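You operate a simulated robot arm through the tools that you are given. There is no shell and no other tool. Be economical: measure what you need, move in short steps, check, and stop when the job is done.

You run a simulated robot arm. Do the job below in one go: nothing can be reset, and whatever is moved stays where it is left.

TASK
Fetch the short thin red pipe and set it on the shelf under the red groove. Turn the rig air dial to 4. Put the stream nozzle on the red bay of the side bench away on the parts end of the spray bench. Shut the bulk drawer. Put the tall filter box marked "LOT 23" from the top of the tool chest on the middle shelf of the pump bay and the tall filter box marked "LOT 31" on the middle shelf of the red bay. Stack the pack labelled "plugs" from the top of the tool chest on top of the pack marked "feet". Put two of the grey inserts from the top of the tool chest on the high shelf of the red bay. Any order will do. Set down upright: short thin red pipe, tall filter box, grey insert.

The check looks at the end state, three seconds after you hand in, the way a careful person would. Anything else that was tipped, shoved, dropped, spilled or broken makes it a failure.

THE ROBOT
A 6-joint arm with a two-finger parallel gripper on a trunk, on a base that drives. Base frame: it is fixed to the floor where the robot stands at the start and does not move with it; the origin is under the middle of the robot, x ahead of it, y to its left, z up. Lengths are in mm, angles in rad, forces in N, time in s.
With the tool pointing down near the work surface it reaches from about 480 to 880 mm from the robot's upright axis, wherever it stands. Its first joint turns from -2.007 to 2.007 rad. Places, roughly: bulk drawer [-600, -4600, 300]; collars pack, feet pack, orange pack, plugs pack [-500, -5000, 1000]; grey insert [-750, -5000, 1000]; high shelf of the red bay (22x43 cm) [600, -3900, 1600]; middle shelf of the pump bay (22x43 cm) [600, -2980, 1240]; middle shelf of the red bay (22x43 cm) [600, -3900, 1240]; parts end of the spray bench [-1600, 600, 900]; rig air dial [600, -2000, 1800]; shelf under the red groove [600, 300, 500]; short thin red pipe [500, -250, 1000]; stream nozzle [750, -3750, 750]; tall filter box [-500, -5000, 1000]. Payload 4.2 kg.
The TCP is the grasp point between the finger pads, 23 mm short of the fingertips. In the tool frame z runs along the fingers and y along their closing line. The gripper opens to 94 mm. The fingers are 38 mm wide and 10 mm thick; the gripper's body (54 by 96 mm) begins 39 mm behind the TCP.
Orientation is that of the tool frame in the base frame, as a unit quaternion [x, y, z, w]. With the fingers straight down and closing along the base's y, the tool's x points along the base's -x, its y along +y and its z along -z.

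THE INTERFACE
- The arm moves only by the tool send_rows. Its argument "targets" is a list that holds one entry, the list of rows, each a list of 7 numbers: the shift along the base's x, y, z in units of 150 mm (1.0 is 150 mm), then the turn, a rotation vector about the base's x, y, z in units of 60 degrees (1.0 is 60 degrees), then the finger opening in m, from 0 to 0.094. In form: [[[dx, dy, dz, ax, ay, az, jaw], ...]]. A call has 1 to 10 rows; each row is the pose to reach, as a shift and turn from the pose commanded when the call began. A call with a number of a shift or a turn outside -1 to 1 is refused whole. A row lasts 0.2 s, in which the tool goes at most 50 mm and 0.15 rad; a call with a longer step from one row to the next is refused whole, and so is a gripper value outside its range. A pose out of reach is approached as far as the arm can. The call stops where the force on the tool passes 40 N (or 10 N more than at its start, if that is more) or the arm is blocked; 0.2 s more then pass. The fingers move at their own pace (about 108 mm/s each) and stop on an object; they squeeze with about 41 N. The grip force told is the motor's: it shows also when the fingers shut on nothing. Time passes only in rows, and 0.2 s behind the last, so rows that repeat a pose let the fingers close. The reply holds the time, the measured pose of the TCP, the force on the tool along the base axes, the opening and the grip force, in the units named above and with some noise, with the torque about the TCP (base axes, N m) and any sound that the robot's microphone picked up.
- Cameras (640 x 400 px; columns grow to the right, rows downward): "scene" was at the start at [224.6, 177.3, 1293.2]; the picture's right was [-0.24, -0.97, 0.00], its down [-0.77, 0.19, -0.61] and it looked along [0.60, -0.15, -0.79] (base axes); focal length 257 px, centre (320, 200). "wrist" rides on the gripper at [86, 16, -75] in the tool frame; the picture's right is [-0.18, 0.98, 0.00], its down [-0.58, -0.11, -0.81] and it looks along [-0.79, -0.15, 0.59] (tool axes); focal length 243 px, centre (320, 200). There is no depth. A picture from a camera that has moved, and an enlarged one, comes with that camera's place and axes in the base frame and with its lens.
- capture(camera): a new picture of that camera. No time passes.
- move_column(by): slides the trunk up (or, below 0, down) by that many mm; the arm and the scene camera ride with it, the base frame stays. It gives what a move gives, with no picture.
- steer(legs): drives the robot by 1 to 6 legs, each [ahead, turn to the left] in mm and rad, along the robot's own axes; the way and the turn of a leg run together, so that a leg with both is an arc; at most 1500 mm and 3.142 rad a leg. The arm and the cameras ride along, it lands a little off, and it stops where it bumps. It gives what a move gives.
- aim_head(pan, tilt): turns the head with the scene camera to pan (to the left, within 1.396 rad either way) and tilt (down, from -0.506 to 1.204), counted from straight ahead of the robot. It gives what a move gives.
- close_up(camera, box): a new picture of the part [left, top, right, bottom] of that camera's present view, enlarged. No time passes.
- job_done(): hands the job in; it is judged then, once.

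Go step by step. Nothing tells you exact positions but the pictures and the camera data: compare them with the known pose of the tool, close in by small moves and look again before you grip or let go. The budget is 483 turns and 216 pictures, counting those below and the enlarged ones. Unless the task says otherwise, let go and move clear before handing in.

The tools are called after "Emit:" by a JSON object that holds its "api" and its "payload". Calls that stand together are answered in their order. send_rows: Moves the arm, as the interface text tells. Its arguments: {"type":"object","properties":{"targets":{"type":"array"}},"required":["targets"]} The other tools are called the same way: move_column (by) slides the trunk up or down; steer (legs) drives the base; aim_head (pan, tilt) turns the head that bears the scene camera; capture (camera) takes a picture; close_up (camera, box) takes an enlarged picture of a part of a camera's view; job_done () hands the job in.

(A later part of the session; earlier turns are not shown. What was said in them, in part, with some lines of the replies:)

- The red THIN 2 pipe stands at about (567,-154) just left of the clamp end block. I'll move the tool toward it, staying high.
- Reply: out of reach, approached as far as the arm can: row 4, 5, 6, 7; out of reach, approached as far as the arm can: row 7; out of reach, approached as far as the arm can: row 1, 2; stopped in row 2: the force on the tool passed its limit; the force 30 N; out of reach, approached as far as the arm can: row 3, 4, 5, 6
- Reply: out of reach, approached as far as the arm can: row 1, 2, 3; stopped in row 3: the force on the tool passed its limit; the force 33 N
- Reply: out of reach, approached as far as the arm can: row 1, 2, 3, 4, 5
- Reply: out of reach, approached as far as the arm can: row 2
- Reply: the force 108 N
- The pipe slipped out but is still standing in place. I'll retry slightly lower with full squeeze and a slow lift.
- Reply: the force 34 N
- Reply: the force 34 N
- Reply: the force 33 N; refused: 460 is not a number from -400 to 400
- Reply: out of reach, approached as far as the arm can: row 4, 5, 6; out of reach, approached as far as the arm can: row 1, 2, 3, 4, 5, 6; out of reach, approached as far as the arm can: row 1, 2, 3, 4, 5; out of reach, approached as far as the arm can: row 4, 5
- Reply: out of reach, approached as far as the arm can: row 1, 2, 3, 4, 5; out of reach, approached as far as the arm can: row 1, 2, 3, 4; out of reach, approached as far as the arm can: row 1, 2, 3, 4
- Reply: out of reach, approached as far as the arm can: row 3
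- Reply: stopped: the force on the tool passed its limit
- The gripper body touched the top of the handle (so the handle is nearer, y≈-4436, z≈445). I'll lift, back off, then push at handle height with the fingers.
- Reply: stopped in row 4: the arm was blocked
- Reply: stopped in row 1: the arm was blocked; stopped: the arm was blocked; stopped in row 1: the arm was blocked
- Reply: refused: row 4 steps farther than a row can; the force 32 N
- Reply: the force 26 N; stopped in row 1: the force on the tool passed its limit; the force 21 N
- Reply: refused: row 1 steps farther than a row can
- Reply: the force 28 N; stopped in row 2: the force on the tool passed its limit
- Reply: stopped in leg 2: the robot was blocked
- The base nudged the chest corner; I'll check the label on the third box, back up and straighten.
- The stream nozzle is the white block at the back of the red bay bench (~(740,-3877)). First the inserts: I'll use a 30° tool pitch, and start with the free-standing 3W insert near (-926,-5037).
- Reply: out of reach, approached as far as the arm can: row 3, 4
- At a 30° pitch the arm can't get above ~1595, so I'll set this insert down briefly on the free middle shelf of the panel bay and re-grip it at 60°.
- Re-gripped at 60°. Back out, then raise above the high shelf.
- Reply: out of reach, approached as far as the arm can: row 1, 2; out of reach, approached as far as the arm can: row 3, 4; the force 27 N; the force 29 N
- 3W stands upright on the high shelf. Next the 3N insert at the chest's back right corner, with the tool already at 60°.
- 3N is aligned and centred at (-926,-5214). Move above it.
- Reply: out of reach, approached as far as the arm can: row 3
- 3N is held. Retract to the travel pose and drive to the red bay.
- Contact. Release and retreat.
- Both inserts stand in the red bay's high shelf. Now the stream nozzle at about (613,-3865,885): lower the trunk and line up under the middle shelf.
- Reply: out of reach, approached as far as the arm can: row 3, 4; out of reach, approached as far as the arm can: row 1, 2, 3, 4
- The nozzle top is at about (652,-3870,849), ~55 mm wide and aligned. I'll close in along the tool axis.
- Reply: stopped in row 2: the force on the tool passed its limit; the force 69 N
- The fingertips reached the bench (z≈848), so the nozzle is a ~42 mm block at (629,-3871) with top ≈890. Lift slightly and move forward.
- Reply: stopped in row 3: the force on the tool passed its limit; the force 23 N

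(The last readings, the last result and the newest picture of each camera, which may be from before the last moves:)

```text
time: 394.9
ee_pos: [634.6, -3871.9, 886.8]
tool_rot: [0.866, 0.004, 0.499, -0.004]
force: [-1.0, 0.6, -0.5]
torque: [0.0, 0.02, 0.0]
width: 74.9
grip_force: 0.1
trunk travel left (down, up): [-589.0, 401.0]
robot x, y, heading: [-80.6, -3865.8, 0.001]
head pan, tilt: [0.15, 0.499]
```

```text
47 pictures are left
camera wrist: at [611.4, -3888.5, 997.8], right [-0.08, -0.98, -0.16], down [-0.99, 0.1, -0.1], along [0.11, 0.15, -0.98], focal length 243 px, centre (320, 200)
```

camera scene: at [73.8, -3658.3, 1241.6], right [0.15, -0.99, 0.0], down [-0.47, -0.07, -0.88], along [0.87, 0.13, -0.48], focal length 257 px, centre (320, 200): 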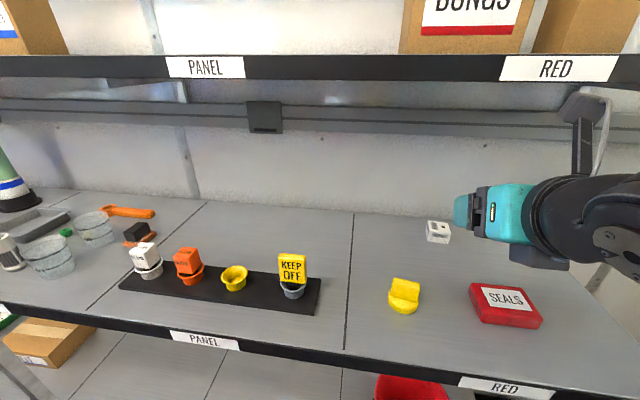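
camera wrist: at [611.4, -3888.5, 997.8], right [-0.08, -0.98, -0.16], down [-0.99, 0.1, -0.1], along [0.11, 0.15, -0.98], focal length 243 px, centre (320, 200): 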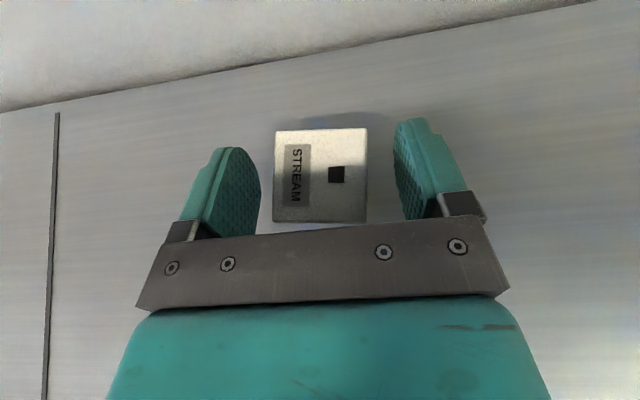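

Emit:
{"api": "send_rows", "payload": {"targets": [[[0, 0, -0.015, 0, 0, 0, 0.05], [0, 0, -0.015, 0, 0, 0, 0.0], [0, 0, -0.015, 0, 0, 0, 0.0], [0, 0, -0.015, 0, 0, 0, 0.0], [0, 0, -0.015, 0, 0, 0, 0.0]]]}}

Emit:
{"api": "send_rows", "payload": {"targets": [[[0, 0, 0.1, 0, 0, 0, 0.0], [0, 0, 0.3, 0, 0, 0, 0.0], [-0.2, 0, 0.4, 0, 0, 0, 0.0], [-0.5, 0, 0.5, 0, 0, 0, 0.0], [-0.8, 0, 0.5, 0, 0, 0, 0.0]]]}}

Emit:
{"api": "capture", "payload": {"camera": "wrist"}}

```text
time: 396.1
ee_pos: [632.7, -3871.4, 885.8]
tool_rot: [0.866, 0.004, 0.5, -0.004]
force: [1.3, -2.4, 5.1]
torque: [-0.16, -0.05, 0.04]
width: 47.3
grip_force: 41.2
trunk travel left (down, up): [-589.0, 401.0]
robot x, y, heading: [-79.3, -3869.0, -0.0]
head pan, tilt: [0.15, 0.499]
```

```text
time: 397.3
ee_pos: [541.9, -3866.6, 964.1]
tool_rot: [0.867, 0.004, 0.499, -0.004]
force: [-0.6, 0.0, -0.6]
torque: [0.04, 0.02, 0.0]
width: 47.2
grip_force: 40.6
out of reach, approached as far as the arm can: row 5
trunk travel left (down, up): [-589.0, 401.0]
robot x, y, heading: [-79.1, -3867.3, 0.002]
head pan, tilt: [0.15, 0.499]
```

```text
46 pictures are left
camera wrist: at [520.0, -3882.5, 1076.4], right [-0.08, -0.98, -0.16], down [-0.99, 0.1, -0.1], along [0.11, 0.15, -0.98], focal length 243 px, centre (320, 200)
```

wrist: 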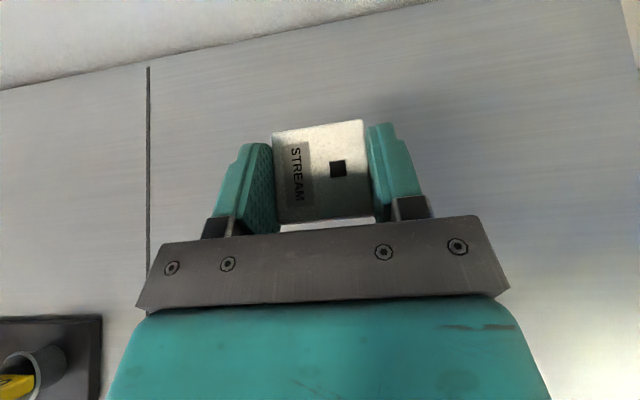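

The nozzle is held. Back out, turn and drive up the aisle toward the spray bench.

Emit:
{"api": "steer", "payload": {"legs": [[-520, 0], [0, 1.571], [1500, 0], [1500, 0], [300, 0]]}}

Emit:
{"api": "move_column", "payload": {"by": 300}}

Emit:
{"api": "aim_head", "payload": {"pan": 0.7, "tilt": 0.45}}

Emit:
{"api": "capture", "payload": {"camera": "scene"}}

```text
time: 419.7
ee_pos: [-670.7, 3.7, 965.2]
tool_rot: [0.607, 0.618, 0.349, -0.358]
force: [0.0, 0.1, 0.0]
torque: [-0.01, 0.02, 0.0]
width: 47.3
grip_force: 41.5
trunk travel left (down, up): [-589.0, 401.0]
robot x, y, heading: [-661.9, -615.2, 1.579]
head pan, tilt: [0.15, 0.499]
```

```text
time: 422.7
ee_pos: [-671.8, 2.4, 1264.9]
tool_rot: [0.608, 0.618, 0.349, -0.357]
force: [0.1, -0.7, 0.3]
torque: [-0.04, -0.04, -0.03]
width: 47.3
grip_force: 41.3
trunk travel left (down, up): [-889.0, 101.0]
robot x, y, heading: [-668.1, -617.5, 1.583]
head pan, tilt: [0.15, 0.499]
```

```text
time: 423.6
ee_pos: [-671.8, 4.1, 1264.5]
tool_rot: [0.607, 0.617, 0.35, -0.358]
force: [0.2, 0.0, -0.6]
torque: [0.02, -0.01, -0.02]
width: 47.5
grip_force: 40.6
trunk travel left (down, up): [-889.0, 101.0]
robot x, y, heading: [-665.4, -615.2, 1.58]
head pan, tilt: [0.7, 0.45]
```

```text
45 pictures are left
camera scene: at [-921.9, -396.1, 1546.0], right [0.76, 0.65, 0.0], down [0.28, -0.33, -0.9], along [-0.59, 0.68, -0.44], focal length 257 px, centre (320, 200)
```

scene: 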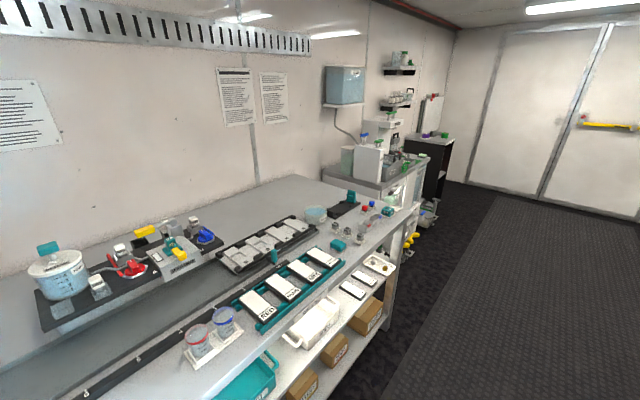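

Emit:
{"api": "close_up", "payload": {"camera": "scene", "box": [300, 160, 440, 260]}}

Emit:
{"api": "close_up", "payload": {"camera": "scene", "box": [20, 200, 300, 375]}}

Emit:
{"api": "aim_head", "payload": {"pan": 1.3, "tilt": 0.5}}

Emit:
{"api": "capture", "payload": {"camera": "scene"}}

```text
4.00 times, centred on (370, 210) of scene
camera zoom: at [-921.9, -396.1, 1546.0], right [0.76, 0.65, 0.0], down [0.28, -0.33, -0.9], along [-0.59, 0.68, -0.44], focal length 1027 px, centre (120, 160)
```

zoom: 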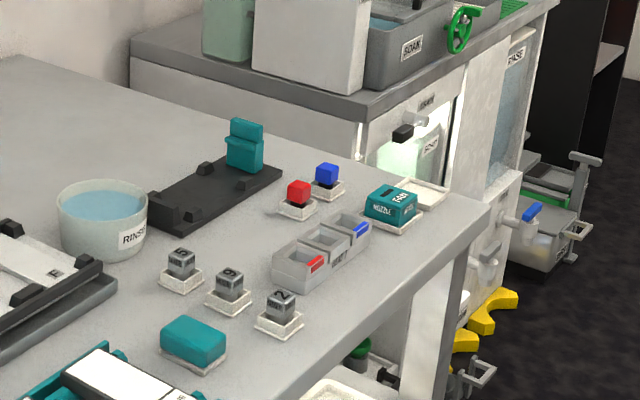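

```text
2.29 times, centred on (160, 288) of scene
camera zoom: at [-921.9, -396.1, 1546.0], right [0.76, 0.65, 0.0], down [0.28, -0.33, -0.9], along [-0.59, 0.68, -0.44], focal length 587 px, centre (686, 0)
```

zoom: 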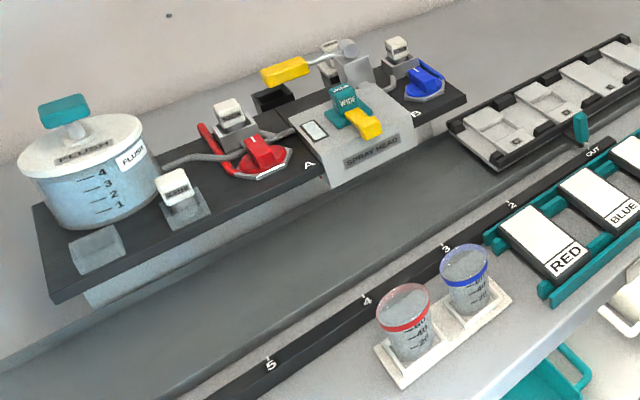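

```text
time: 424.6
ee_pos: [-671.6, 3.3, 1265.6]
tool_rot: [0.607, 0.618, 0.349, -0.357]
force: [1.1, 0.3, 0.1]
torque: [-0.01, 0.01, 0.02]
width: 47.4
grip_force: 41.5
trunk travel left (down, up): [-889.0, 101.0]
robot x, y, heading: [-666.1, -613.8, 1.574]
head pan, tilt: [1.3, 0.499]
```

```text
42 pictures are left
camera scene: at [-950.0, -442.3, 1541.6], right [0.26, 0.97, 0.0], down [0.46, -0.12, -0.88], along [-0.85, 0.23, -0.48], focal length 257 px, centre (320, 200)
```

scene: 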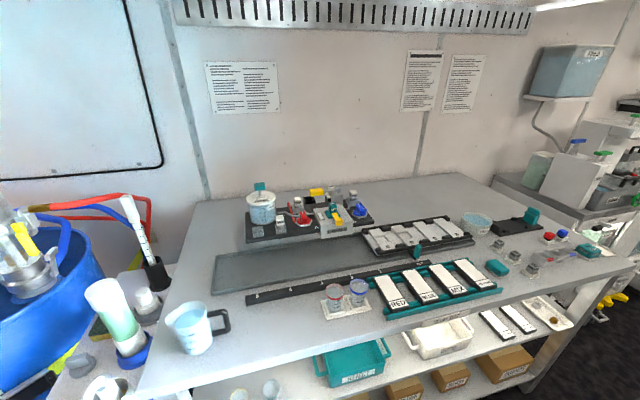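

The parts end is the far right end of the spray bench, with small parts, a teal nozzle on a white plate and an empty white plate beside it. I'll drive there and face the bench.

Emit:
{"api": "steer", "payload": {"legs": [[1430, 0], [0, 1.57]]}}

Emit:
{"api": "aim_head", "payload": {"pan": 0.1, "tilt": 0.7}}

Emit:
{"api": "capture", "payload": {"camera": "scene"}}

Emit:
{"api": "capture", "payload": {"camera": "wrist"}}

```text
time: 435.7
ee_pos: [-1310.4, 824.8, 1264.0]
tool_rot: [-0.018, 0.866, -0.012, -0.499]
force: [0.7, 0.5, -1.0]
torque: [0.03, 0.06, 0.03]
width: 47.1
grip_force: 40.8
trunk travel left (down, up): [-889.0, 101.0]
robot x, y, heading: [-691.1, 848.6, -3.109]
head pan, tilt: [1.3, 0.499]
```

```text
time: 437.1
ee_pos: [-1309.9, 823.7, 1265.1]
tool_rot: [-0.016, 0.866, -0.011, -0.499]
force: [-0.5, -1.0, -0.7]
torque: [-0.05, 0.02, -0.01]
width: 47.3
grip_force: 41.5
trunk travel left (down, up): [-889.0, 101.0]
robot x, y, heading: [-692.5, 844.3, -3.114]
head pan, tilt: [0.099, 0.7]
```

```text
41 pictures are left
camera scene: at [-921.8, 633.0, 1523.9], right [-0.13, 0.99, 0.0], down [0.64, 0.08, -0.77], along [-0.76, -0.1, -0.64], focal length 257 px, centre (320, 200)
```

scene: 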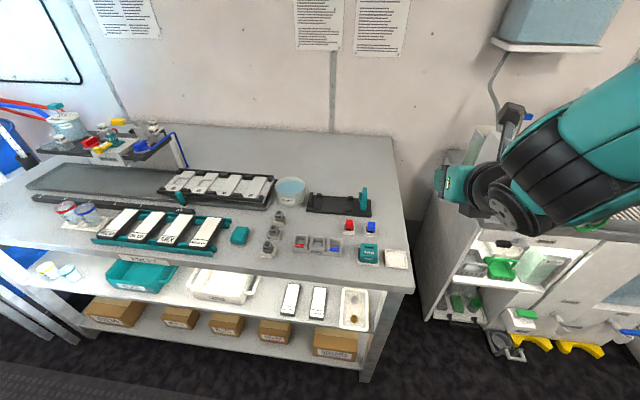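

```text
40 pictures are left
camera wrist: at [-1290.6, 841.4, 1376.5], right [0.05, 0.99, -0.16], down [0.99, -0.07, -0.1], along [-0.11, -0.16, -0.98], focal length 243 px, centre (320, 200)
```

wrist: 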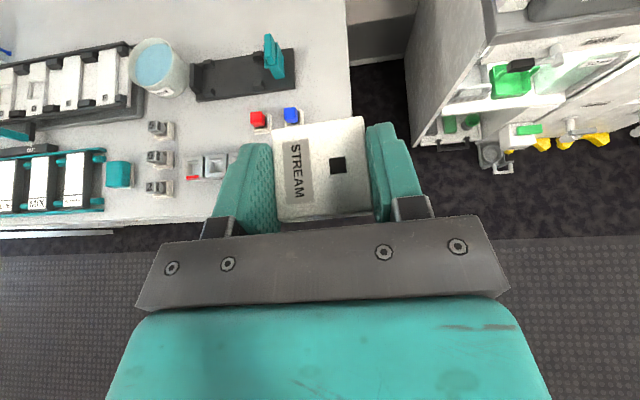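

Emit:
{"api": "close_up", "payload": {"camera": "scene", "box": [250, 170, 430, 282]}}

```text
3.56 times, centred on (340, 226) of scene
camera zoom: at [-921.8, 633.0, 1523.9], right [-0.13, 0.99, 0.0], down [0.64, 0.08, -0.77], along [-0.76, -0.1, -0.64], focal length 913 px, centre (249, 108)
```

zoom: 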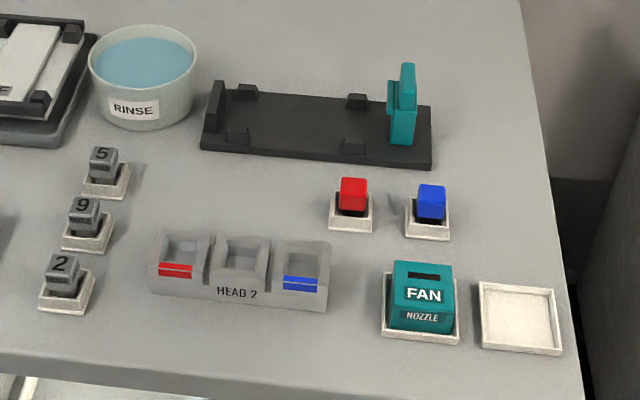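

There's an empty white tray at the parts end next to the FAN nozzle's tray — the stream nozzle's home, centred at about (-1432,798). I'll align and come down over it.

Emit:
{"api": "send_rows", "payload": {"targets": [[[-0.2, -0.04, -0.15, 0, 0, -0.035, 0.0], [-0.4, -0.08, -0.3, 0, 0, -0.035, 0.0], [-0.6, -0.12, -0.45, 0, 0, -0.035, 0.0], [-0.8, -0.17, -0.6, 0, 0, -0.035, 0.0], [-0.81, -0.17, -0.85, 0, 0, -0.035, 0.0]]]}}

Emit:
{"api": "send_rows", "payload": {"targets": [[[0, 0, -0.25, 0, 0, 0, 0.0], [0, 0, -0.5, 0, 0, 0, 0.0], [0, 0, -0.75, 0, 0, 0, 0.0]]]}}

Emit:
{"api": "capture", "payload": {"camera": "wrist"}}

Emit:
{"api": "close_up", "payload": {"camera": "scene", "box": [300, 170, 460, 270]}}

```text
time: 438.3
ee_pos: [-1430.9, 797.8, 1139.1]
tool_rot: [-0.001, 0.866, -0.002, -0.5]
force: [0.7, 0.5, -0.4]
torque: [-0.01, 0.03, 0.0]
width: 47.5
grip_force: 40.8
trunk travel left (down, up): [-889.0, 101.0]
robot x, y, heading: [-689.9, 842.9, -3.109]
head pan, tilt: [0.099, 0.7]
```

```text
time: 439.1
ee_pos: [-1432.9, 799.2, 1024.8]
tool_rot: [0.0, 0.866, -0.003, -0.5]
force: [1.6, -0.7, 0.5]
torque: [-0.03, 0.0, -0.02]
width: 47.4
grip_force: 41.4
trunk travel left (down, up): [-889.0, 101.0]
robot x, y, heading: [-692.2, 841.0, -3.107]
head pan, tilt: [0.099, 0.7]
```

```text
38 pictures are left
camera wrist: at [-1411.3, 816.0, 1136.6], right [0.09, 0.98, -0.16], down [0.99, -0.11, -0.1], along [-0.11, -0.15, -0.98], focal length 243 px, centre (320, 200)
```

wrist: 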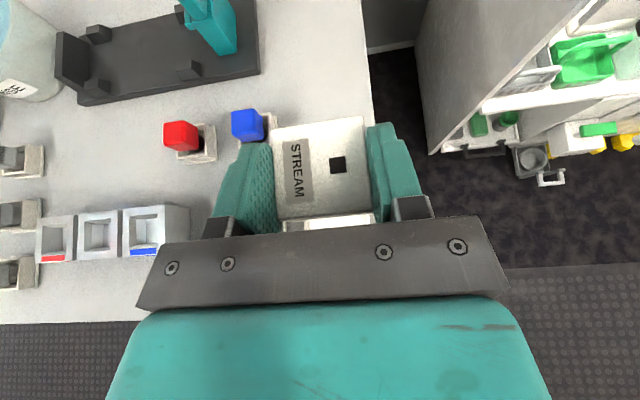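

```text
4.00 times, centred on (380, 220) of scene
camera zoom: at [-921.4, 633.1, 1524.0], right [-0.13, 0.99, 0.0], down [0.64, 0.08, -0.77], along [-0.76, -0.1, -0.64], focal length 1027 px, centre (80, 120)
```

zoom: 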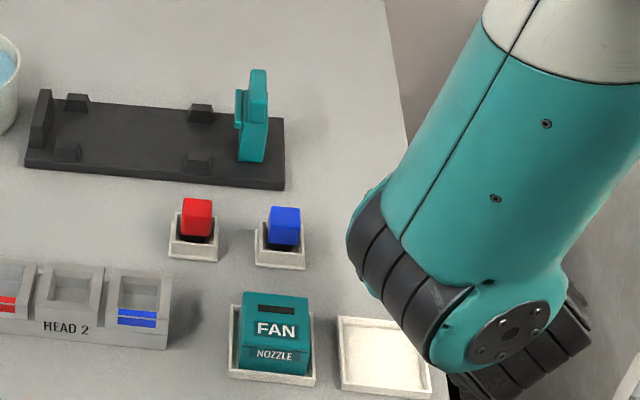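

Emit:
{"api": "send_rows", "payload": {"targets": [[[-0.02, 0.005, -0.25, 0, 0, 0, 0.0], [-0.025, 0.01, -0.5, 0, 0, 0, 0.0], [-0.025, 0.01, -0.64, 0, 0, 0, 0.0]]]}}

Emit:
{"api": "capture", "payload": {"camera": "wrist"}}

Emit:
{"api": "aim_head", "payload": {"pan": 0.25, "tilt": 0.8}}

Emit:
{"api": "close_up", "payload": {"camera": "scene", "box": [300, 140, 500, 265]}}

```text
time: 440.0
ee_pos: [-1441.2, 797.6, 939.1]
tool_rot: [-0.004, 0.861, -0.003, -0.509]
force: [-1.5, 0.3, 15.9]
torque: [-0.2, 0.03, -0.02]
width: 47.5
grip_force: 40.7
trunk travel left (down, up): [-889.0, 101.0]
robot x, y, heading: [-689.6, 843.1, -3.115]
head pan, tilt: [0.099, 0.7]
stopped in row 3: the force on the tool passed its limit (the readings are from after the stop); the commanded pose is now the measured one
```

```text
36 pictures are left
camera wrist: at [-1417.8, 814.8, 1050.1], right [0.08, 0.98, -0.16], down [0.99, -0.1, -0.12], along [-0.14, -0.15, -0.98], focal length 243 px, centre (320, 200)
```

wrist: 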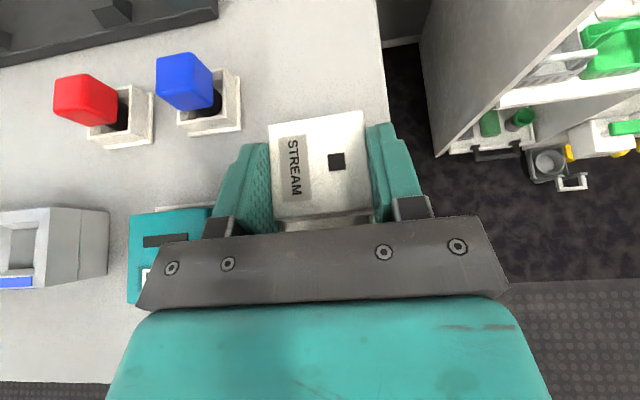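

```text
time: 440.7
ee_pos: [-1441.0, 796.4, 939.6]
tool_rot: [-0.002, 0.861, -0.002, -0.509]
force: [-9.7, -0.4, 27.2]
torque: [-0.12, 0.29, -0.06]
width: 47.1
grip_force: 40.6
trunk travel left (down, up): [-889.0, 101.0]
robot x, y, heading: [-691.4, 844.0, -3.114]
head pan, tilt: [0.25, 0.799]
```

```text
3.20 times, centred on (400, 202) of scene
camera zoom: at [-914.4, 621.9, 1516.0], right [-0.28, 0.96, 0.0], down [0.69, 0.2, -0.7], along [-0.67, -0.19, -0.72], focal length 822 px, centre (64, 192)
```

zoom: 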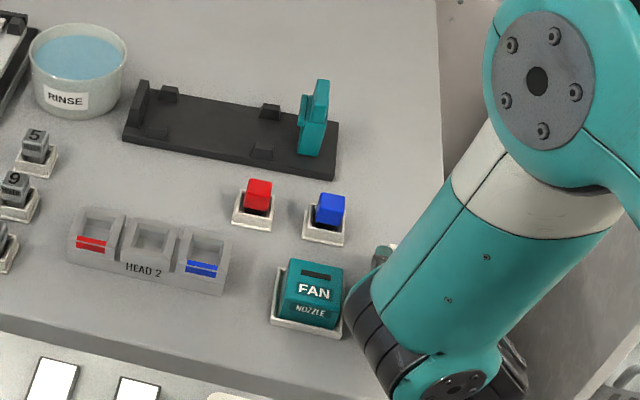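

Contact came at a nozzle-bottom height of ~902, so the surface is higher than I assumed and my tray estimate shifts toward the robot (about (-1418,794)). I'll lift, back off and look at the tray unobstructed.

Emit:
{"api": "send_rows", "payload": {"targets": [[[0, 0, 0.2, 0, 0, 0, 0.0], [0.1, 0, 0.4, 0, 0, 0, 0.0], [0.4, 0, 0.5, 0, 0, 0, 0.0], [0.7, 0, 0.5, 0, 0, 0, 0.0], [0.95, 0, 0.5, 0, 0, 0, 0.0]]]}}

Emit:
{"api": "capture", "payload": {"camera": "wrist"}}

Emit:
{"api": "close_up", "payload": {"camera": "scene", "box": [320, 160, 480, 260]}}

```text
time: 441.9
ee_pos: [-1298.2, 798.3, 1011.8]
tool_rot: [-0.005, 0.862, -0.002, -0.506]
force: [-0.2, 0.3, -0.8]
torque: [-0.01, 0.01, 0.03]
width: 47.3
grip_force: 41.0
trunk travel left (down, up): [-889.0, 101.0]
robot x, y, heading: [-691.7, 841.1, -3.11]
head pan, tilt: [0.25, 0.799]
```

```text
34 pictures are left
camera wrist: at [-1275.9, 815.4, 1121.5], right [0.08, 0.98, -0.16], down [0.99, -0.1, -0.12], along [-0.13, -0.15, -0.98], focal length 243 px, centre (320, 200)
```

wrist: 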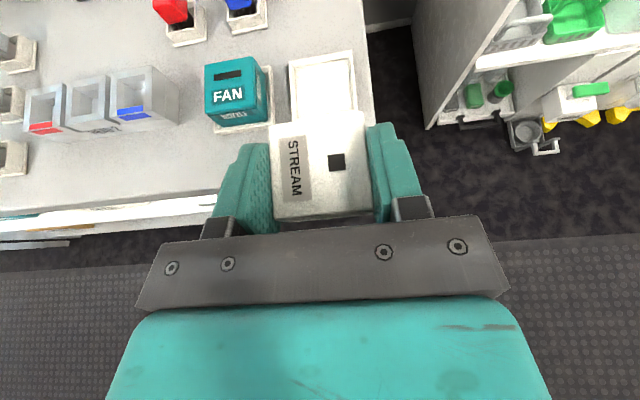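

```text
4.00 times, centred on (400, 210) of scene
camera zoom: at [-915.6, 622.0, 1515.6], right [-0.28, 0.96, 0.0], down [0.69, 0.2, -0.7], along [-0.67, -0.19, -0.72], focal length 1027 px, centre (0, 160)
```

zoom: 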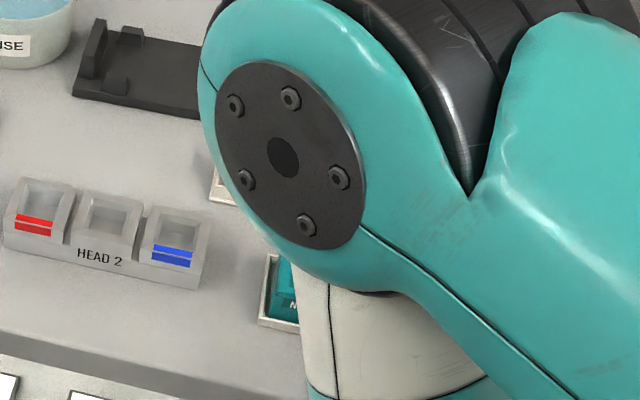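

Clear view: the tray rim spans x≈-1382..-1446, y≈762..824, centre (-1414,793). Move over it.

Emit:
{"api": "send_rows", "payload": {"targets": [[[-0.25, -0.02, 0, 0, -0.013, -0.011, 0.0], [-0.5, -0.042, 0, 0, -0.013, -0.011, 0.0], [-0.766, -0.042, 0, 0, -0.013, -0.011, 0.0], [-0.766, -0.042, -0.2, 0, -0.013, -0.011, 0.0], [-0.766, -0.042, -0.33, 0, -0.013, -0.011, 0.0]]]}}

Emit:
{"api": "capture", "payload": {"camera": "wrist"}}

Emit:
{"api": "aim_head", "payload": {"pan": 0.05, "tilt": 0.8}}

Emit:
{"api": "close_up", "payload": {"camera": "scene", "box": [280, 140, 440, 240]}}

```text
time: 443.1
ee_pos: [-1411.9, 791.0, 964.4]
tool_rot: [0.002, 0.865, 0.001, -0.502]
force: [0.5, 0.1, -0.6]
torque: [0.01, 0.01, 0.01]
width: 47.5
grip_force: 41.7
trunk travel left (down, up): [-889.0, 101.0]
robot x, y, heading: [-691.8, 842.0, -3.107]
head pan, tilt: [0.25, 0.799]
```

```text
32 pictures are left
camera wrist: at [-1391.8, 807.9, 1075.0], right [0.09, 0.98, -0.16], down [0.99, -0.11, -0.1], along [-0.12, -0.15, -0.98], focal length 243 px, centre (320, 200)
```

wrist: 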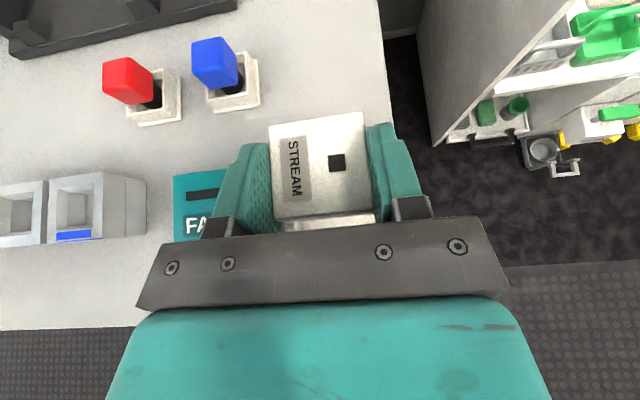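

```text
time: 443.8
ee_pos: [-1413.6, 791.6, 963.7]
tool_rot: [0.001, 0.866, 0.001, -0.501]
force: [-0.4, -0.2, 0.1]
torque: [0.02, -0.01, -0.03]
width: 47.4
grip_force: 40.8
trunk travel left (down, up): [-889.0, 101.0]
robot x, y, heading: [-694.0, 844.0, -3.113]
head pan, tilt: [0.051, 0.799]
```

```text
4.00 times, centred on (360, 190) of scene
camera zoom: at [-918.0, 637.5, 1515.6], right [-0.08, 1.0, 0.0], down [0.71, 0.06, -0.7], along [-0.69, -0.06, -0.72], focal length 1027 px, centre (160, 240)
```

zoom: 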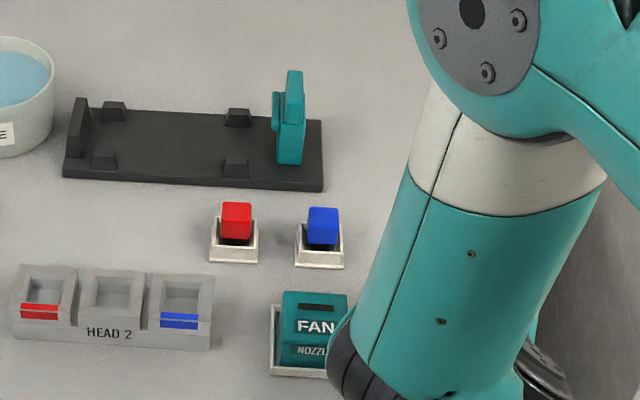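

Emit:
{"api": "send_rows", "payload": {"targets": [[[0, 0, -0.05, 0, 0, 0, 0.0], [0, 0, -0.1, 0, 0, 0, 0.0]]]}}

Emit:
{"api": "send_rows", "payload": {"targets": [[[0, 0, -0.02, 0, 0, 0, 0.0], [0, 0, -0.04, 0, 0, 0, 0.0]]]}}

```text
time: 444.4
ee_pos: [-1412.1, 791.3, 948.8]
tool_rot: [0.002, 0.866, 0.001, -0.501]
force: [-0.7, -0.1, -0.5]
torque: [0.0, 0.03, -0.02]
width: 47.4
grip_force: 41.2
trunk travel left (down, up): [-889.0, 101.0]
robot x, y, heading: [-692.5, 839.7, -3.106]
head pan, tilt: [0.051, 0.799]
```

```text
time: 445.0
ee_pos: [-1413.1, 790.8, 942.0]
tool_rot: [0.001, 0.866, 0.0, -0.501]
force: [-0.4, 0.1, -1.1]
torque: [0.0, 0.01, -0.05]
width: 47.2
grip_force: 41.0
trunk travel left (down, up): [-889.0, 101.0]
robot x, y, heading: [-692.1, 844.6, -3.114]
head pan, tilt: [0.051, 0.799]
```

Emit:
{"api": "send_rows", "payload": {"targets": [[[0, 0, -0.015, 0, 0, 0, 0.0], [0, 0, -0.03, 0, 0, 0, 0.0]]]}}

Emit:
{"api": "send_rows", "payload": {"targets": [[[0, 0, -0.012, 0, 0, 0, 0.0], [0, 0, -0.024, 0, 0, 0, 0.0]]]}}

```text
time: 445.6
ee_pos: [-1411.5, 790.9, 941.0]
tool_rot: [0.001, 0.864, 0.001, -0.504]
force: [3.0, 3.4, 21.4]
torque: [-0.06, 0.57, -0.11]
width: 47.3
grip_force: 41.2
trunk travel left (down, up): [-889.0, 101.0]
robot x, y, heading: [-694.1, 844.8, -3.118]
head pan, tilt: [0.051, 0.799]
```

```text
time: 446.2
ee_pos: [-1414.9, 790.1, 937.1]
tool_rot: [0.0, 0.863, 0.0, -0.505]
force: [-1.5, 0.5, 14.1]
torque: [0.08, 0.43, -0.01]
width: 47.6
grip_force: 40.8
trunk travel left (down, up): [-889.0, 101.0]
robot x, y, heading: [-689.1, 844.3, -3.111]
head pan, tilt: [0.051, 0.799]
stopped in row 2: the force on the tool passed its limit (the readings are from after the stop); the commanded pose is now the measured one
```

Emit:
{"api": "capture", "payload": {"camera": "wrist"}}

Emit:
{"api": "close_up", "payload": {"camera": "wrist", "box": [240, 90, 400, 240]}}

```text
30 pictures are left
camera wrist: at [-1391.8, 807.3, 1048.7], right [0.09, 0.98, -0.16], down [0.99, -0.11, -0.11], along [-0.13, -0.15, -0.98], focal length 243 px, centre (320, 200)
```

wrist: 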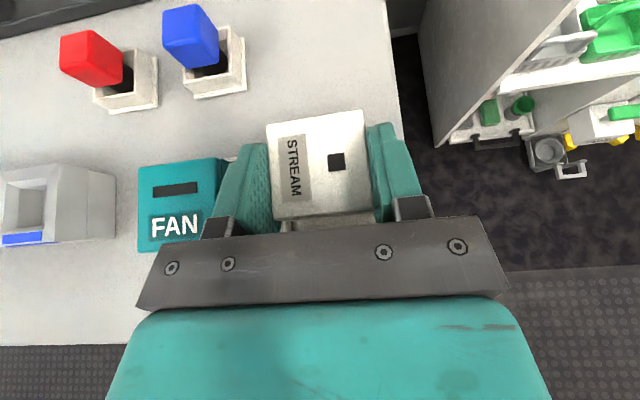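

```text
2.67 times, centred on (320, 165) of wrist
camera zoom: at [-1391.8, 807.3, 1048.7], right [0.09, 0.98, -0.16], down [0.99, -0.11, -0.11], along [-0.13, -0.15, -0.98], focal length 647 px, centre (320, 293)
```

zoom: 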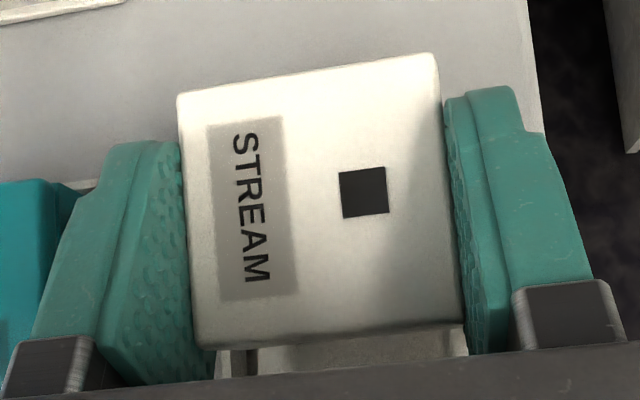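

Contact is a bit on the far side; I'll raise slightly, shift 7 mm toward me and feel again.

Emit:
{"api": "send_rows", "payload": {"targets": [[[0, 0, 0.05, 0, -0.005, 0, 0.0], [0.047, 0, 0.07, 0, -0.008, 0, 0.0], [0.047, 0, 0.02, 0, -0.008, 0, 0.0]]]}}

Emit:
{"api": "send_rows", "payload": {"targets": [[[0, 0, -0.012, 0, 0, 0, 0.0], [0, 0, -0.024, 0, 0, 0, 0.0]]]}}

Emit:
{"api": "send_rows", "payload": {"targets": [[[0, 0, -0.012, 0, 0, 0, 0.0], [0, 0, -0.024, 0, 0, 0, 0.0]]]}}

```text
time: 447.0
ee_pos: [-1405.8, 791.5, 939.2]
tool_rot: [0.001, 0.866, 0.001, -0.499]
force: [-0.4, 0.0, 0.1]
torque: [0.01, -0.02, 0.0]
width: 47.4
grip_force: 41.2
trunk travel left (down, up): [-889.0, 101.0]
robot x, y, heading: [-690.3, 844.0, -3.113]
head pan, tilt: [0.051, 0.799]
```

```text
time: 447.6
ee_pos: [-1405.9, 790.3, 937.2]
tool_rot: [0.001, 0.865, 0.001, -0.501]
force: [6.2, 1.7, 19.9]
torque: [-0.53, 0.01, 0.23]
width: 47.7
grip_force: 41.0
trunk travel left (down, up): [-889.0, 101.0]
robot x, y, heading: [-691.1, 841.1, -3.109]
head pan, tilt: [0.051, 0.799]
```

```text
time: 448.1
ee_pos: [-1408.6, 789.0, 937.6]
tool_rot: [0.001, 0.863, 0.0, -0.505]
force: [-0.8, 0.1, 14.8]
torque: [-0.1, 0.32, 0.02]
width: 47.4
grip_force: 41.0
trunk travel left (down, up): [-889.0, 101.0]
robot x, y, heading: [-689.6, 845.5, -3.118]
head pan, tilt: [0.051, 0.799]
stopped in row 2: the force on the tool passed its limit (the readings are from after the stop); the commanded pose is now the measured one
```

Emit:
{"api": "send_rows", "payload": {"targets": [[[0, 0, 0.05, 0, -0.006, 0, 0.0], [-0.015, 0.03, 0.06, 0, -0.01, 0, 0.0], [-0.015, 0.033, 0.03, 0, -0.01, 0, 0.0]]]}}

Emit:
{"api": "send_rows", "payload": {"targets": [[[0, 0, -0.015, 0, 0, 0, 0.0], [0, 0, -0.03, 0, 0, 0, 0.0]]]}}

Emit:
{"api": "send_rows", "payload": {"targets": [[[0, 0, -0.01, 0, 0, 0, 0.0], [0, 0, -0.02, 0, 0, 0, 0.0]]]}}

Emit:
{"api": "capture", "payload": {"camera": "wrist"}}

```text
time: 448.9
ee_pos: [-1408.8, 795.8, 939.7]
tool_rot: [0.001, 0.868, 0.001, -0.497]
force: [0.4, 0.3, -0.6]
torque: [0.04, 0.01, -0.01]
width: 47.4
grip_force: 41.4
trunk travel left (down, up): [-889.0, 101.0]
robot x, y, heading: [-688.1, 847.1, -3.112]
head pan, tilt: [0.051, 0.799]
```

```text
time: 449.5
ee_pos: [-1409.0, 795.3, 938.4]
tool_rot: [0.0, 0.866, 0.001, -0.501]
force: [4.2, 4.3, 21.6]
torque: [0.0, 0.59, -0.1]
width: 47.4
grip_force: 41.0
trunk travel left (down, up): [-889.0, 101.0]
robot x, y, heading: [-689.4, 840.8, -3.109]
head pan, tilt: [0.051, 0.799]
```

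```text
time: 450.0
ee_pos: [-1411.5, 795.2, 937.2]
tool_rot: [-0.001, 0.864, 0.001, -0.504]
force: [-2.1, 0.1, 13.5]
torque: [0.01, 0.41, -0.08]
width: 47.3
grip_force: 41.1
trunk travel left (down, up): [-889.0, 101.0]
robot x, y, heading: [-691.8, 845.5, -3.119]
head pan, tilt: [0.051, 0.799]
stopped in row 2: the force on the tool passed its limit (the readings are from after the stop); the commanded pose is now the measured one
```

```text
28 pictures are left
camera wrist: at [-1390.7, 811.2, 1048.8], right [0.09, 0.98, -0.16], down [0.99, -0.11, -0.11], along [-0.12, -0.15, -0.98], focal length 243 px, centre (320, 200)
```

wrist: 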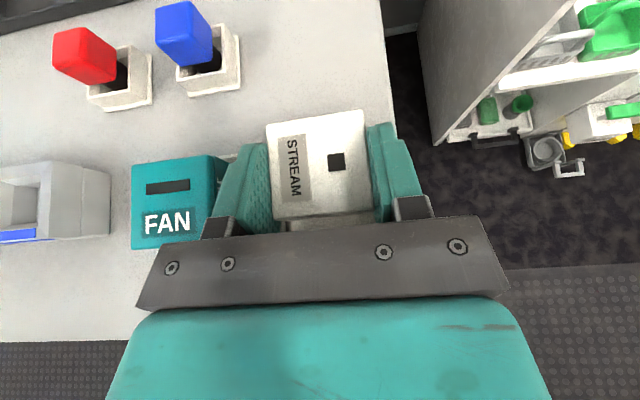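

The height repeats at all positions, so it rests on the tray floor. Release and retreat.

Emit:
{"api": "send_rows", "payload": {"targets": [[[0, 0, 0.005, 0, -0.005, 0, 0.0], [0, 0, 0.005, 0, -0.005, 0, 0.052], [0, 0, 0.005, 0, -0.005, 0, 0.056], [0, 0, 0.005, 0, -0.005, 0, 0.056]]]}}

Emit:
{"api": "send_rows", "payload": {"targets": [[[0.08, 0, 0.06, 0, 0, 0, 0.056], [0.2, 0, 0.2, 0, 0, 0, 0.056], [0.35, 0, 0.4, 0, 0, 0, 0.056], [0.55, 0, 0.6, 0, 0, 0, 0.056]]]}}

Emit:
{"api": "capture", "payload": {"camera": "wrist"}}

Emit:
{"api": "close_up", "payload": {"camera": "wrist", "box": [180, 20, 420, 170]}}

```text
time: 451.0
ee_pos: [-1411.5, 794.1, 937.6]
tool_rot: [-0.002, 0.866, -0.001, -0.5]
force: [-8.4, -7.1, 18.0]
torque: [0.12, 0.42, 0.21]
width: 50.6
grip_force: 0.0
trunk travel left (down, up): [-889.0, 101.0]
robot x, y, heading: [-691.7, 844.8, -3.113]
head pan, tilt: [0.051, 0.799]
```

```text
time: 452.0
ee_pos: [-1327.1, 795.1, 1023.9]
tool_rot: [0.0, 0.867, 0.001, -0.498]
force: [0.6, 0.4, -0.1]
torque: [0.01, -0.04, 0.05]
width: 55.9
grip_force: 0.0
trunk travel left (down, up): [-889.0, 101.0]
robot x, y, heading: [-690.2, 844.4, -3.111]
head pan, tilt: [0.051, 0.799]
```

```text
27 pictures are left
camera wrist: at [-1307.5, 812.1, 1135.5], right [0.09, 0.98, -0.16], down [0.99, -0.11, -0.1], along [-0.11, -0.15, -0.98], focal length 243 px, centre (320, 200)
```

wrist: 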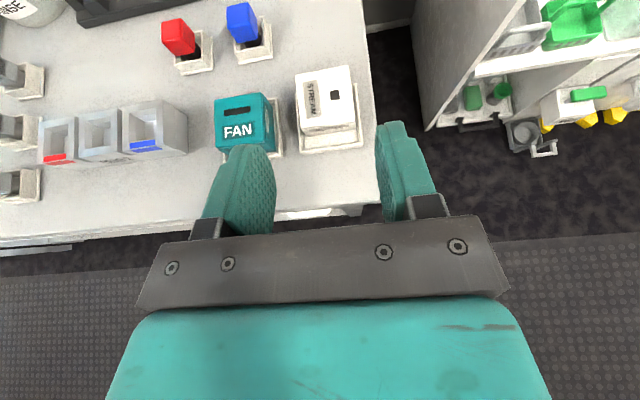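

```text
2.67 times, centred on (300, 95) of wrist
camera zoom: at [-1307.5, 812.1, 1135.5], right [0.09, 0.98, -0.16], down [0.99, -0.11, -0.1], along [-0.11, -0.15, -0.98], focal length 647 px, centre (373, 480)
```

zoom: 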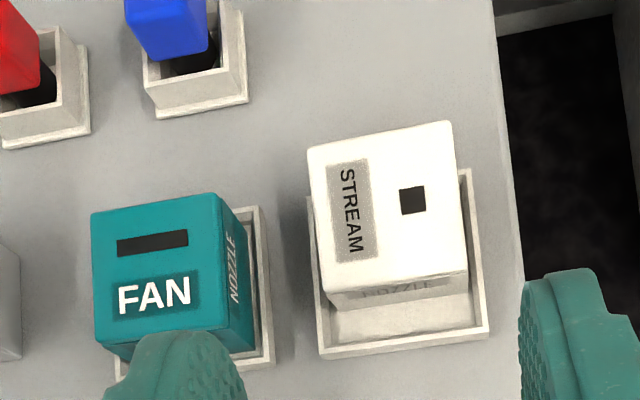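

The nozzle lies inside the tray outline. I'll back away and verify from the side.

Emit:
{"api": "send_rows", "payload": {"targets": [[[0.1, 0, 0.3, 0, 0, 0, 0.056], [0.2, 0, 0.6, 0, 0, 0, 0.056], [0.2, 0, 0.9, 0, 0, 0, 0.056]]]}}

Emit:
{"api": "steer", "payload": {"legs": [[-250, 0]]}}

Emit:
{"api": "aim_head", "payload": {"pan": -0.02, "tilt": 0.6}}

Emit:
{"api": "capture", "payload": {"camera": "scene"}}

```text
time: 452.8
ee_pos: [-1300.2, 795.7, 1159.3]
tool_rot: [0.0, 0.867, 0.002, -0.498]
force: [-0.8, -0.3, -0.1]
torque: [0.01, 0.0, -0.04]
width: 56.0
grip_force: 0.0
trunk travel left (down, up): [-889.0, 101.0]
robot x, y, heading: [-690.3, 840.8, -3.118]
head pan, tilt: [0.051, 0.799]
```

```text
time: 454.6
ee_pos: [-1056.9, 801.2, 1160.2]
tool_rot: [-0.001, 0.867, 0.001, -0.499]
force: [-0.6, 0.1, 0.4]
torque: [0.02, -0.04, -0.05]
width: 56.2
grip_force: 0.0
trunk travel left (down, up): [-889.0, 101.0]
robot x, y, heading: [-448.9, 848.4, -3.113]
head pan, tilt: [0.051, 0.799]
```

```text
time: 455.3
ee_pos: [-1056.9, 802.8, 1159.4]
tool_rot: [-0.001, 0.867, 0.002, -0.499]
force: [1.2, 0.1, -0.3]
torque: [0.02, -0.02, -0.01]
width: 56.1
grip_force: 0.0
trunk travel left (down, up): [-889.0, 101.0]
robot x, y, heading: [-445.3, 852.6, -3.11]
head pan, tilt: [-0.019, 0.6]
```

```text
25 pictures are left
camera scene: at [-681.7, 650.2, 1532.4], right [-0.01, 1.0, 0.0], down [0.57, 0.01, -0.82], along [-0.82, -0.01, -0.57], focal length 257 px, centre (320, 200)
```

scene: 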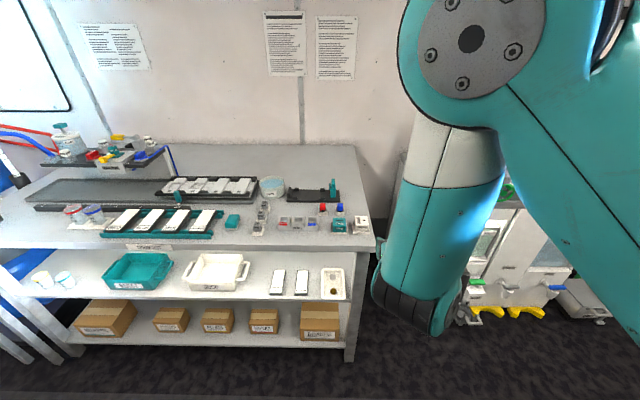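

Emit:
{"api": "close_up", "payload": {"camera": "scene", "box": [300, 195, 380, 245]}}

```text
8.00 times, centred on (340, 220) of scene
camera zoom: at [-681.7, 650.2, 1532.4], right [-0.01, 1.0, 0.0], down [0.57, 0.01, -0.82], along [-0.82, -0.01, -0.57], focal length 2055 px, centre (160, 40)
```

zoom: 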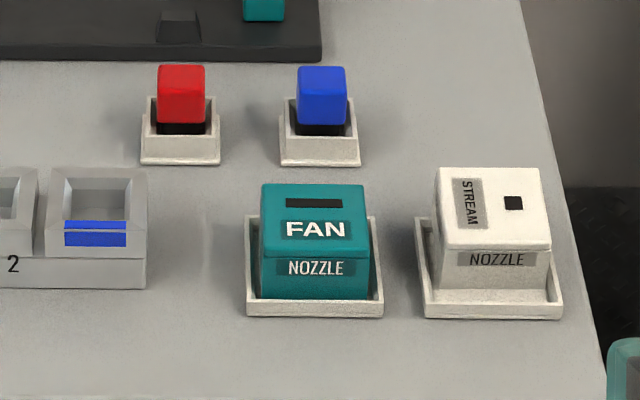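

Measured against FAN, the STREAM nozzle is tilted ~8° with its far edge on the tray's back rim. I'll go back, re-grip it and shift it ~7 mm toward me so that it seats.

Emit:
{"api": "steer", "payload": {"legs": [[245, 0]]}}

Emit:
{"api": "send_rows", "payload": {"targets": [[[-0.05, 0, -0.3, 0, 0, 0, 0.06], [-0.1, 0, -0.6, 0, 0, 0, 0.06], [-0.15, 0, -0.9, 0, 0, 0, 0.06]]]}}

Emit:
{"api": "capture", "payload": {"camera": "wrist"}}

Emit:
{"api": "close_up", "payload": {"camera": "wrist", "box": [240, 40, 400, 140]}}

```text
time: 457.1
ee_pos: [-1303.5, 798.8, 1159.4]
tool_rot: [0.001, 0.867, 0.002, -0.499]
force: [-0.9, 0.1, -0.1]
torque: [0.04, 0.01, -0.02]
width: 55.8
grip_force: 0.0
trunk travel left (down, up): [-889.0, 101.0]
robot x, y, heading: [-697.0, 842.6, -3.116]
head pan, tilt: [-0.019, 0.6]
```

```text
time: 457.9
ee_pos: [-1326.5, 800.6, 1023.9]
tool_rot: [0.002, 0.866, 0.002, -0.499]
force: [-0.8, 1.3, 0.4]
torque: [-0.01, 0.05, 0.01]
width: 60.0
grip_force: 0.1
trunk travel left (down, up): [-889.0, 101.0]
robot x, y, heading: [-695.3, 843.3, -3.117]
head pan, tilt: [-0.019, 0.6]
```

```text
23 pictures are left
camera wrist: at [-1306.8, 816.7, 1135.5], right [0.1, 0.98, -0.16], down [0.99, -0.11, -0.1], along [-0.11, -0.15, -0.98], focal length 243 px, centre (320, 200)
```

wrist: 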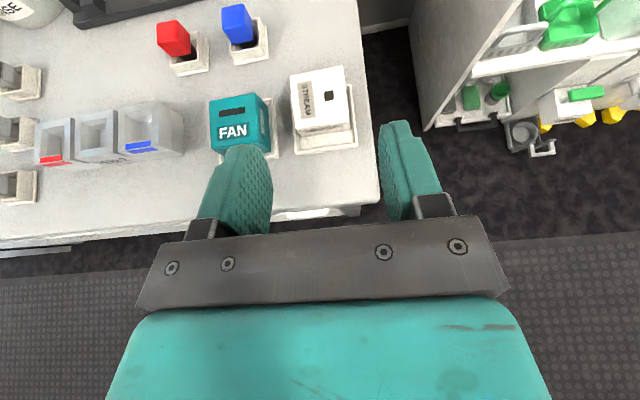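

```text
4.00 times, centred on (320, 90) of wrist
camera zoom: at [-1306.8, 816.7, 1135.5], right [0.1, 0.98, -0.16], down [0.99, -0.11, -0.1], along [-0.11, -0.15, -0.98], focal length 970 px, centre (320, 640)
```

zoom: 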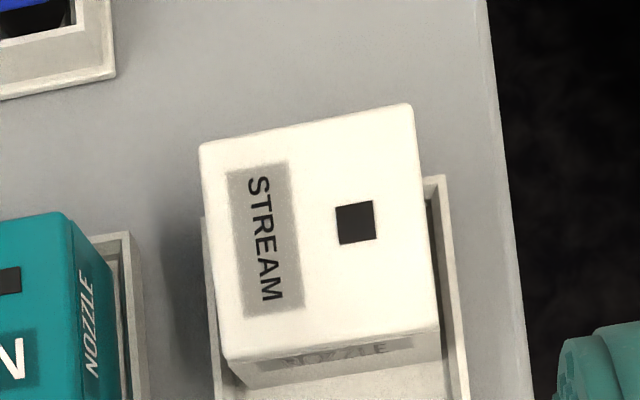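

Emit:
{"api": "send_rows", "payload": {"targets": [[[-0.2, -0.02, -0.2, 0, 0, 0, 0.06], [-0.36, -0.04, -0.38, 0, 0, 0, 0.06], [-0.48, -0.04, -0.5, 0, 0, 0, 0.06], [-0.567, -0.04, -0.56, 0, 0, 0, 0.06]]]}}

Emit:
{"api": "capture", "payload": {"camera": "wrist"}}

```text
time: 458.9
ee_pos: [-1413.3, 792.6, 941.7]
tool_rot: [0.001, 0.867, 0.002, -0.499]
force: [0.3, 0.4, 0.4]
torque: [0.01, 0.0, 0.01]
width: 59.8
grip_force: 0.1
trunk travel left (down, up): [-889.0, 101.0]
robot x, y, heading: [-693.3, 846.3, -3.119]
head pan, tilt: [-0.019, 0.6]
```

```text
21 pictures are left
camera wrist: at [-1391.3, 809.4, 1052.9], right [0.1, 0.98, -0.16], down [0.99, -0.11, -0.1], along [-0.11, -0.15, -0.98], focal length 243 px, centre (320, 200)
```

wrist: 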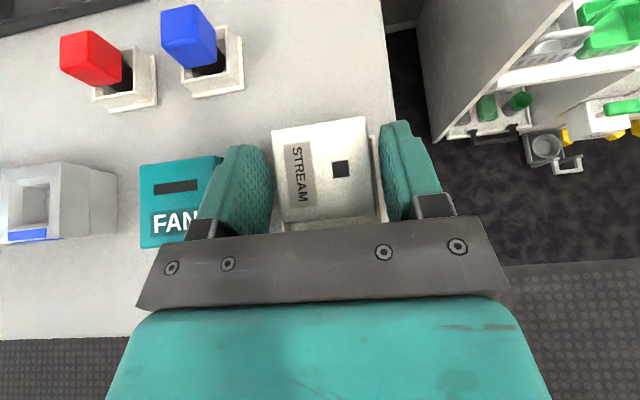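

Emit:
{"api": "send_rows", "payload": {"targets": [[[0, 0, 0, 0, 0, 0, 0.03], [0, 0, 0, 0, 0, 0, 0.0], [0, 0, 0, 0, 0, 0, 0.0], [0, 0, 0, 0, 0, 0, 0.0], [0, 0, 0.06, 0, 0, 0, 0.0], [0.02, 0, 0.1, 0, -0.06, 0, 0.0], [0.05, 0.013, 0.1, 0, -0.12, 0, 0.0]]]}}

Emit:
{"api": "capture", "payload": {"camera": "wrist"}}

```text
time: 460.5
ee_pos: [-1405.5, 794.9, 957.2]
tool_rot: [0.001, 0.897, 0.003, -0.443]
force: [0.0, 0.4, 0.2]
torque: [-0.02, 0.02, 0.0]
width: 47.5
grip_force: 41.4
trunk travel left (down, up): [-889.0, 101.0]
robot x, y, heading: [-695.2, 843.1, -3.12]
head pan, tilt: [-0.019, 0.6]
```

```text
20 pictures are left
camera wrist: at [-1398.8, 810.5, 1070.1], right [0.12, 0.98, -0.14], down [0.99, -0.11, 0.03], along [0.01, -0.14, -0.99], focal length 243 px, centre (320, 200)
```

wrist: 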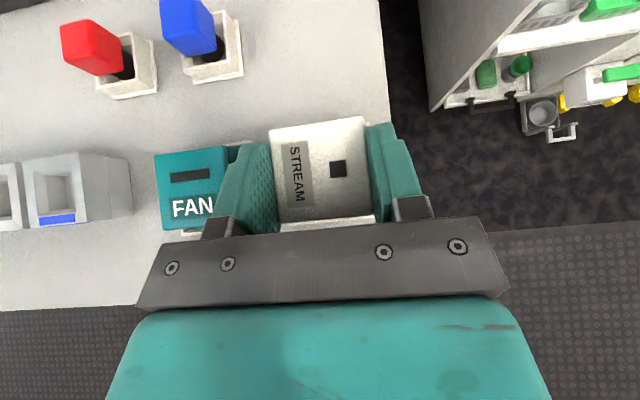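

The nozzle sits ~7 mm ahead of the TCP, so it is now centred over the tray at (-1413,795) and level. Lower gently.

Emit:
{"api": "send_rows", "payload": {"targets": [[[0, 0, -0.05, 0, 0, 0, 0.0], [0, 0, -0.09, 0, 0, 0, 0.0]]]}}

Emit:
{"api": "send_rows", "payload": {"targets": [[[0, 0, -0.015, 0, 0, 0, 0.0], [0, 0, -0.03, 0, 0, 0, 0.0]]]}}

Emit:
{"api": "send_rows", "payload": {"targets": [[[0, 0, -0.015, 0, 0, 0, 0.0], [0, 0, -0.03, 0, 0, 0, 0.0]]]}}

```text
time: 461.1
ee_pos: [-1403.6, 794.5, 942.1]
tool_rot: [0.002, 0.897, 0.002, -0.443]
force: [0.2, 0.5, 0.1]
torque: [-0.03, -0.03, 0.01]
width: 47.1
grip_force: 41.0
trunk travel left (down, up): [-889.0, 101.0]
robot x, y, heading: [-692.0, 842.4, -3.117]
head pan, tilt: [-0.019, 0.6]
```

```text
time: 461.7
ee_pos: [-1403.3, 793.9, 939.0]
tool_rot: [0.002, 0.896, 0.003, -0.443]
force: [1.3, 1.2, 10.0]
torque: [0.0, -0.25, 0.01]
width: 47.1
grip_force: 40.4
trunk travel left (down, up): [-889.0, 101.0]
robot x, y, heading: [-696.1, 845.5, -3.119]
head pan, tilt: [-0.019, 0.6]
```

```text
time: 462.3
ee_pos: [-1408.2, 794.1, 938.6]
tool_rot: [0.0, 0.894, 0.001, -0.448]
force: [-0.3, 0.9, 17.9]
torque: [-0.01, -0.26, 0.04]
width: 47.0
grip_force: 41.5
trunk travel left (down, up): [-889.0, 101.0]
robot x, y, heading: [-694.8, 842.8, -3.118]
head pan, tilt: [-0.019, 0.6]
stopped in row 2: the force on the tool passed its limit (the readings are from after the stop); the commanded pose is now the measured one
```

Emit:
{"api": "close_up", "payload": {"camera": "wrist", "box": [240, 90, 400, 240]}}

```text
2.67 times, centred on (320, 165) of wrist
camera zoom: at [-1399.5, 810.0, 1051.3], right [0.11, 0.98, -0.15], down [0.99, -0.11, 0.02], along [0.0, -0.15, -0.99], focal length 647 px, centre (320, 293)
```

zoom: 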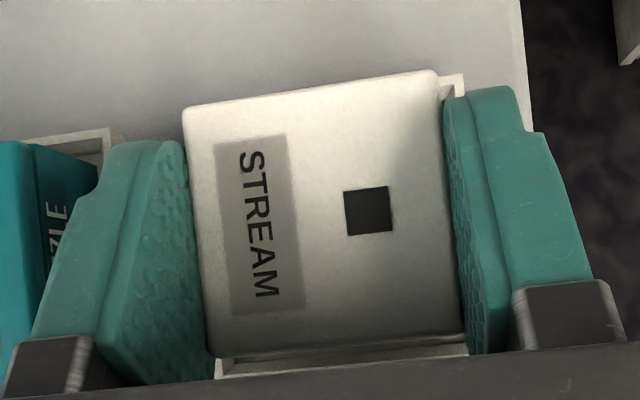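

Now the nozzle lies between both rims with clearance. Release.

Emit:
{"api": "send_rows", "payload": {"targets": [[[0, 0, 0.008, 0, 0, 0, 0.0], [0, 0, 0.008, 0, 0, 0, 0.052], [0, 0, 0.008, 0, 0, 0, 0.056], [0, 0, 0.008, 0, 0, 0, 0.056]]]}}

Emit:
{"api": "send_rows", "payload": {"targets": [[[0.06, 0, 0.1, 0, 0, 0, 0.056], [0.15, 0, 0.3, 0, 0, 0, 0.056], [0.3, 0, 0.5, 0, 0, 0, 0.056], [0.5, 0, 0.7, 0, 0, 0, 0.056], [0.65, 0, 0.95, 0, 0, 0, 0.056]]]}}

Emit:
{"api": "steer", "payload": {"legs": [[-250, 0]]}}

Emit:
{"api": "close_up", "payload": {"camera": "scene", "box": [300, 195, 380, 245]}}

```text
time: 463.3
ee_pos: [-1406.2, 793.7, 938.3]
tool_rot: [0.0, 0.894, 0.0, -0.448]
force: [-8.9, -2.9, 13.2]
torque: [-0.43, 0.32, 0.04]
width: 48.3
grip_force: 0.0
trunk travel left (down, up): [-889.0, 101.0]
robot x, y, heading: [-694.1, 845.9, -3.119]
head pan, tilt: [-0.019, 0.6]
```

```text
time: 464.5
ee_pos: [-1306.1, 795.5, 1081.4]
tool_rot: [0.0, 0.895, 0.002, -0.445]
force: [-0.4, 0.8, -0.2]
torque: [0.0, 0.0, 0.02]
width: 55.9
grip_force: 0.1
trunk travel left (down, up): [-889.0, 101.0]
robot x, y, heading: [-692.0, 843.5, -3.117]
head pan, tilt: [-0.019, 0.6]
```

```text
time: 466.4
ee_pos: [-1055.3, 802.1, 1081.3]
tool_rot: [0.001, 0.895, 0.002, -0.446]
force: [-0.2, 0.0, -0.3]
torque: [-0.03, -0.01, 0.02]
width: 55.9
grip_force: 0.0
trunk travel left (down, up): [-889.0, 101.0]
robot x, y, heading: [-440.1, 847.9, -3.119]
head pan, tilt: [-0.019, 0.6]
```

```text
8.00 times, centred on (340, 220) of scene
camera zoom: at [-678.1, 651.1, 1532.5], right [0.0, 1.0, 0.0], down [0.56, 0.0, -0.83], along [-0.83, 0.0, -0.56], focal length 2055 px, centre (160, 40)
```

zoom: 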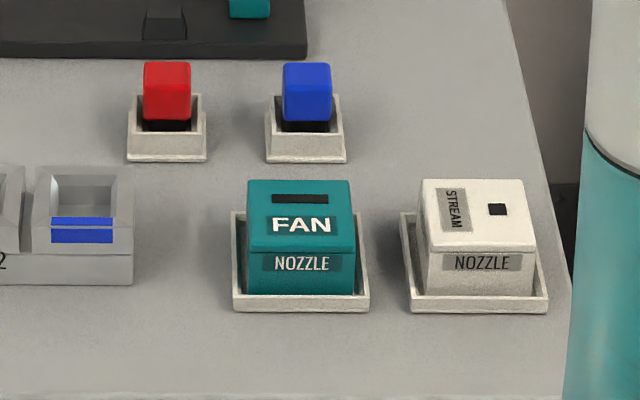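

The STREAM nozzle now sits level in its tray next to FAN, and everything else is in place with the arm clear. Handing in.

Emit:
{"api": "job_done", "payload": {}}

```text
The job is handed in.
```

I finished every part of the job and handed it in; I have not seen the check's result.

- **Pipe:** the short thin red pipe stands on the shelf under the red groove.
- **Dial:** the rig air dial points at 4.
- **Nozzle:** the stream nozzle is in the empty tray at the parts end of the spray bench.
- **Drawer:** the bulk drawer is shut.
- **Filter boxes:** LOT 23 is on the middle shelf of the pump bay and LOT 31 on the middle shelf of the red bay.
- **Packs:** the plugs pack sits on the feet pack.
- **Inserts:** the 3W and 3N inserts stand on the high shelf of the red bay.

There was some unplanned contact along the way:

- The arm pressed twice on the yellow bar on the wall.
- The base bumped the tool chest.
- Pushing the drawer shut made the robot rock.

In the pictures afterwards I saw nothing shifted or tipped.
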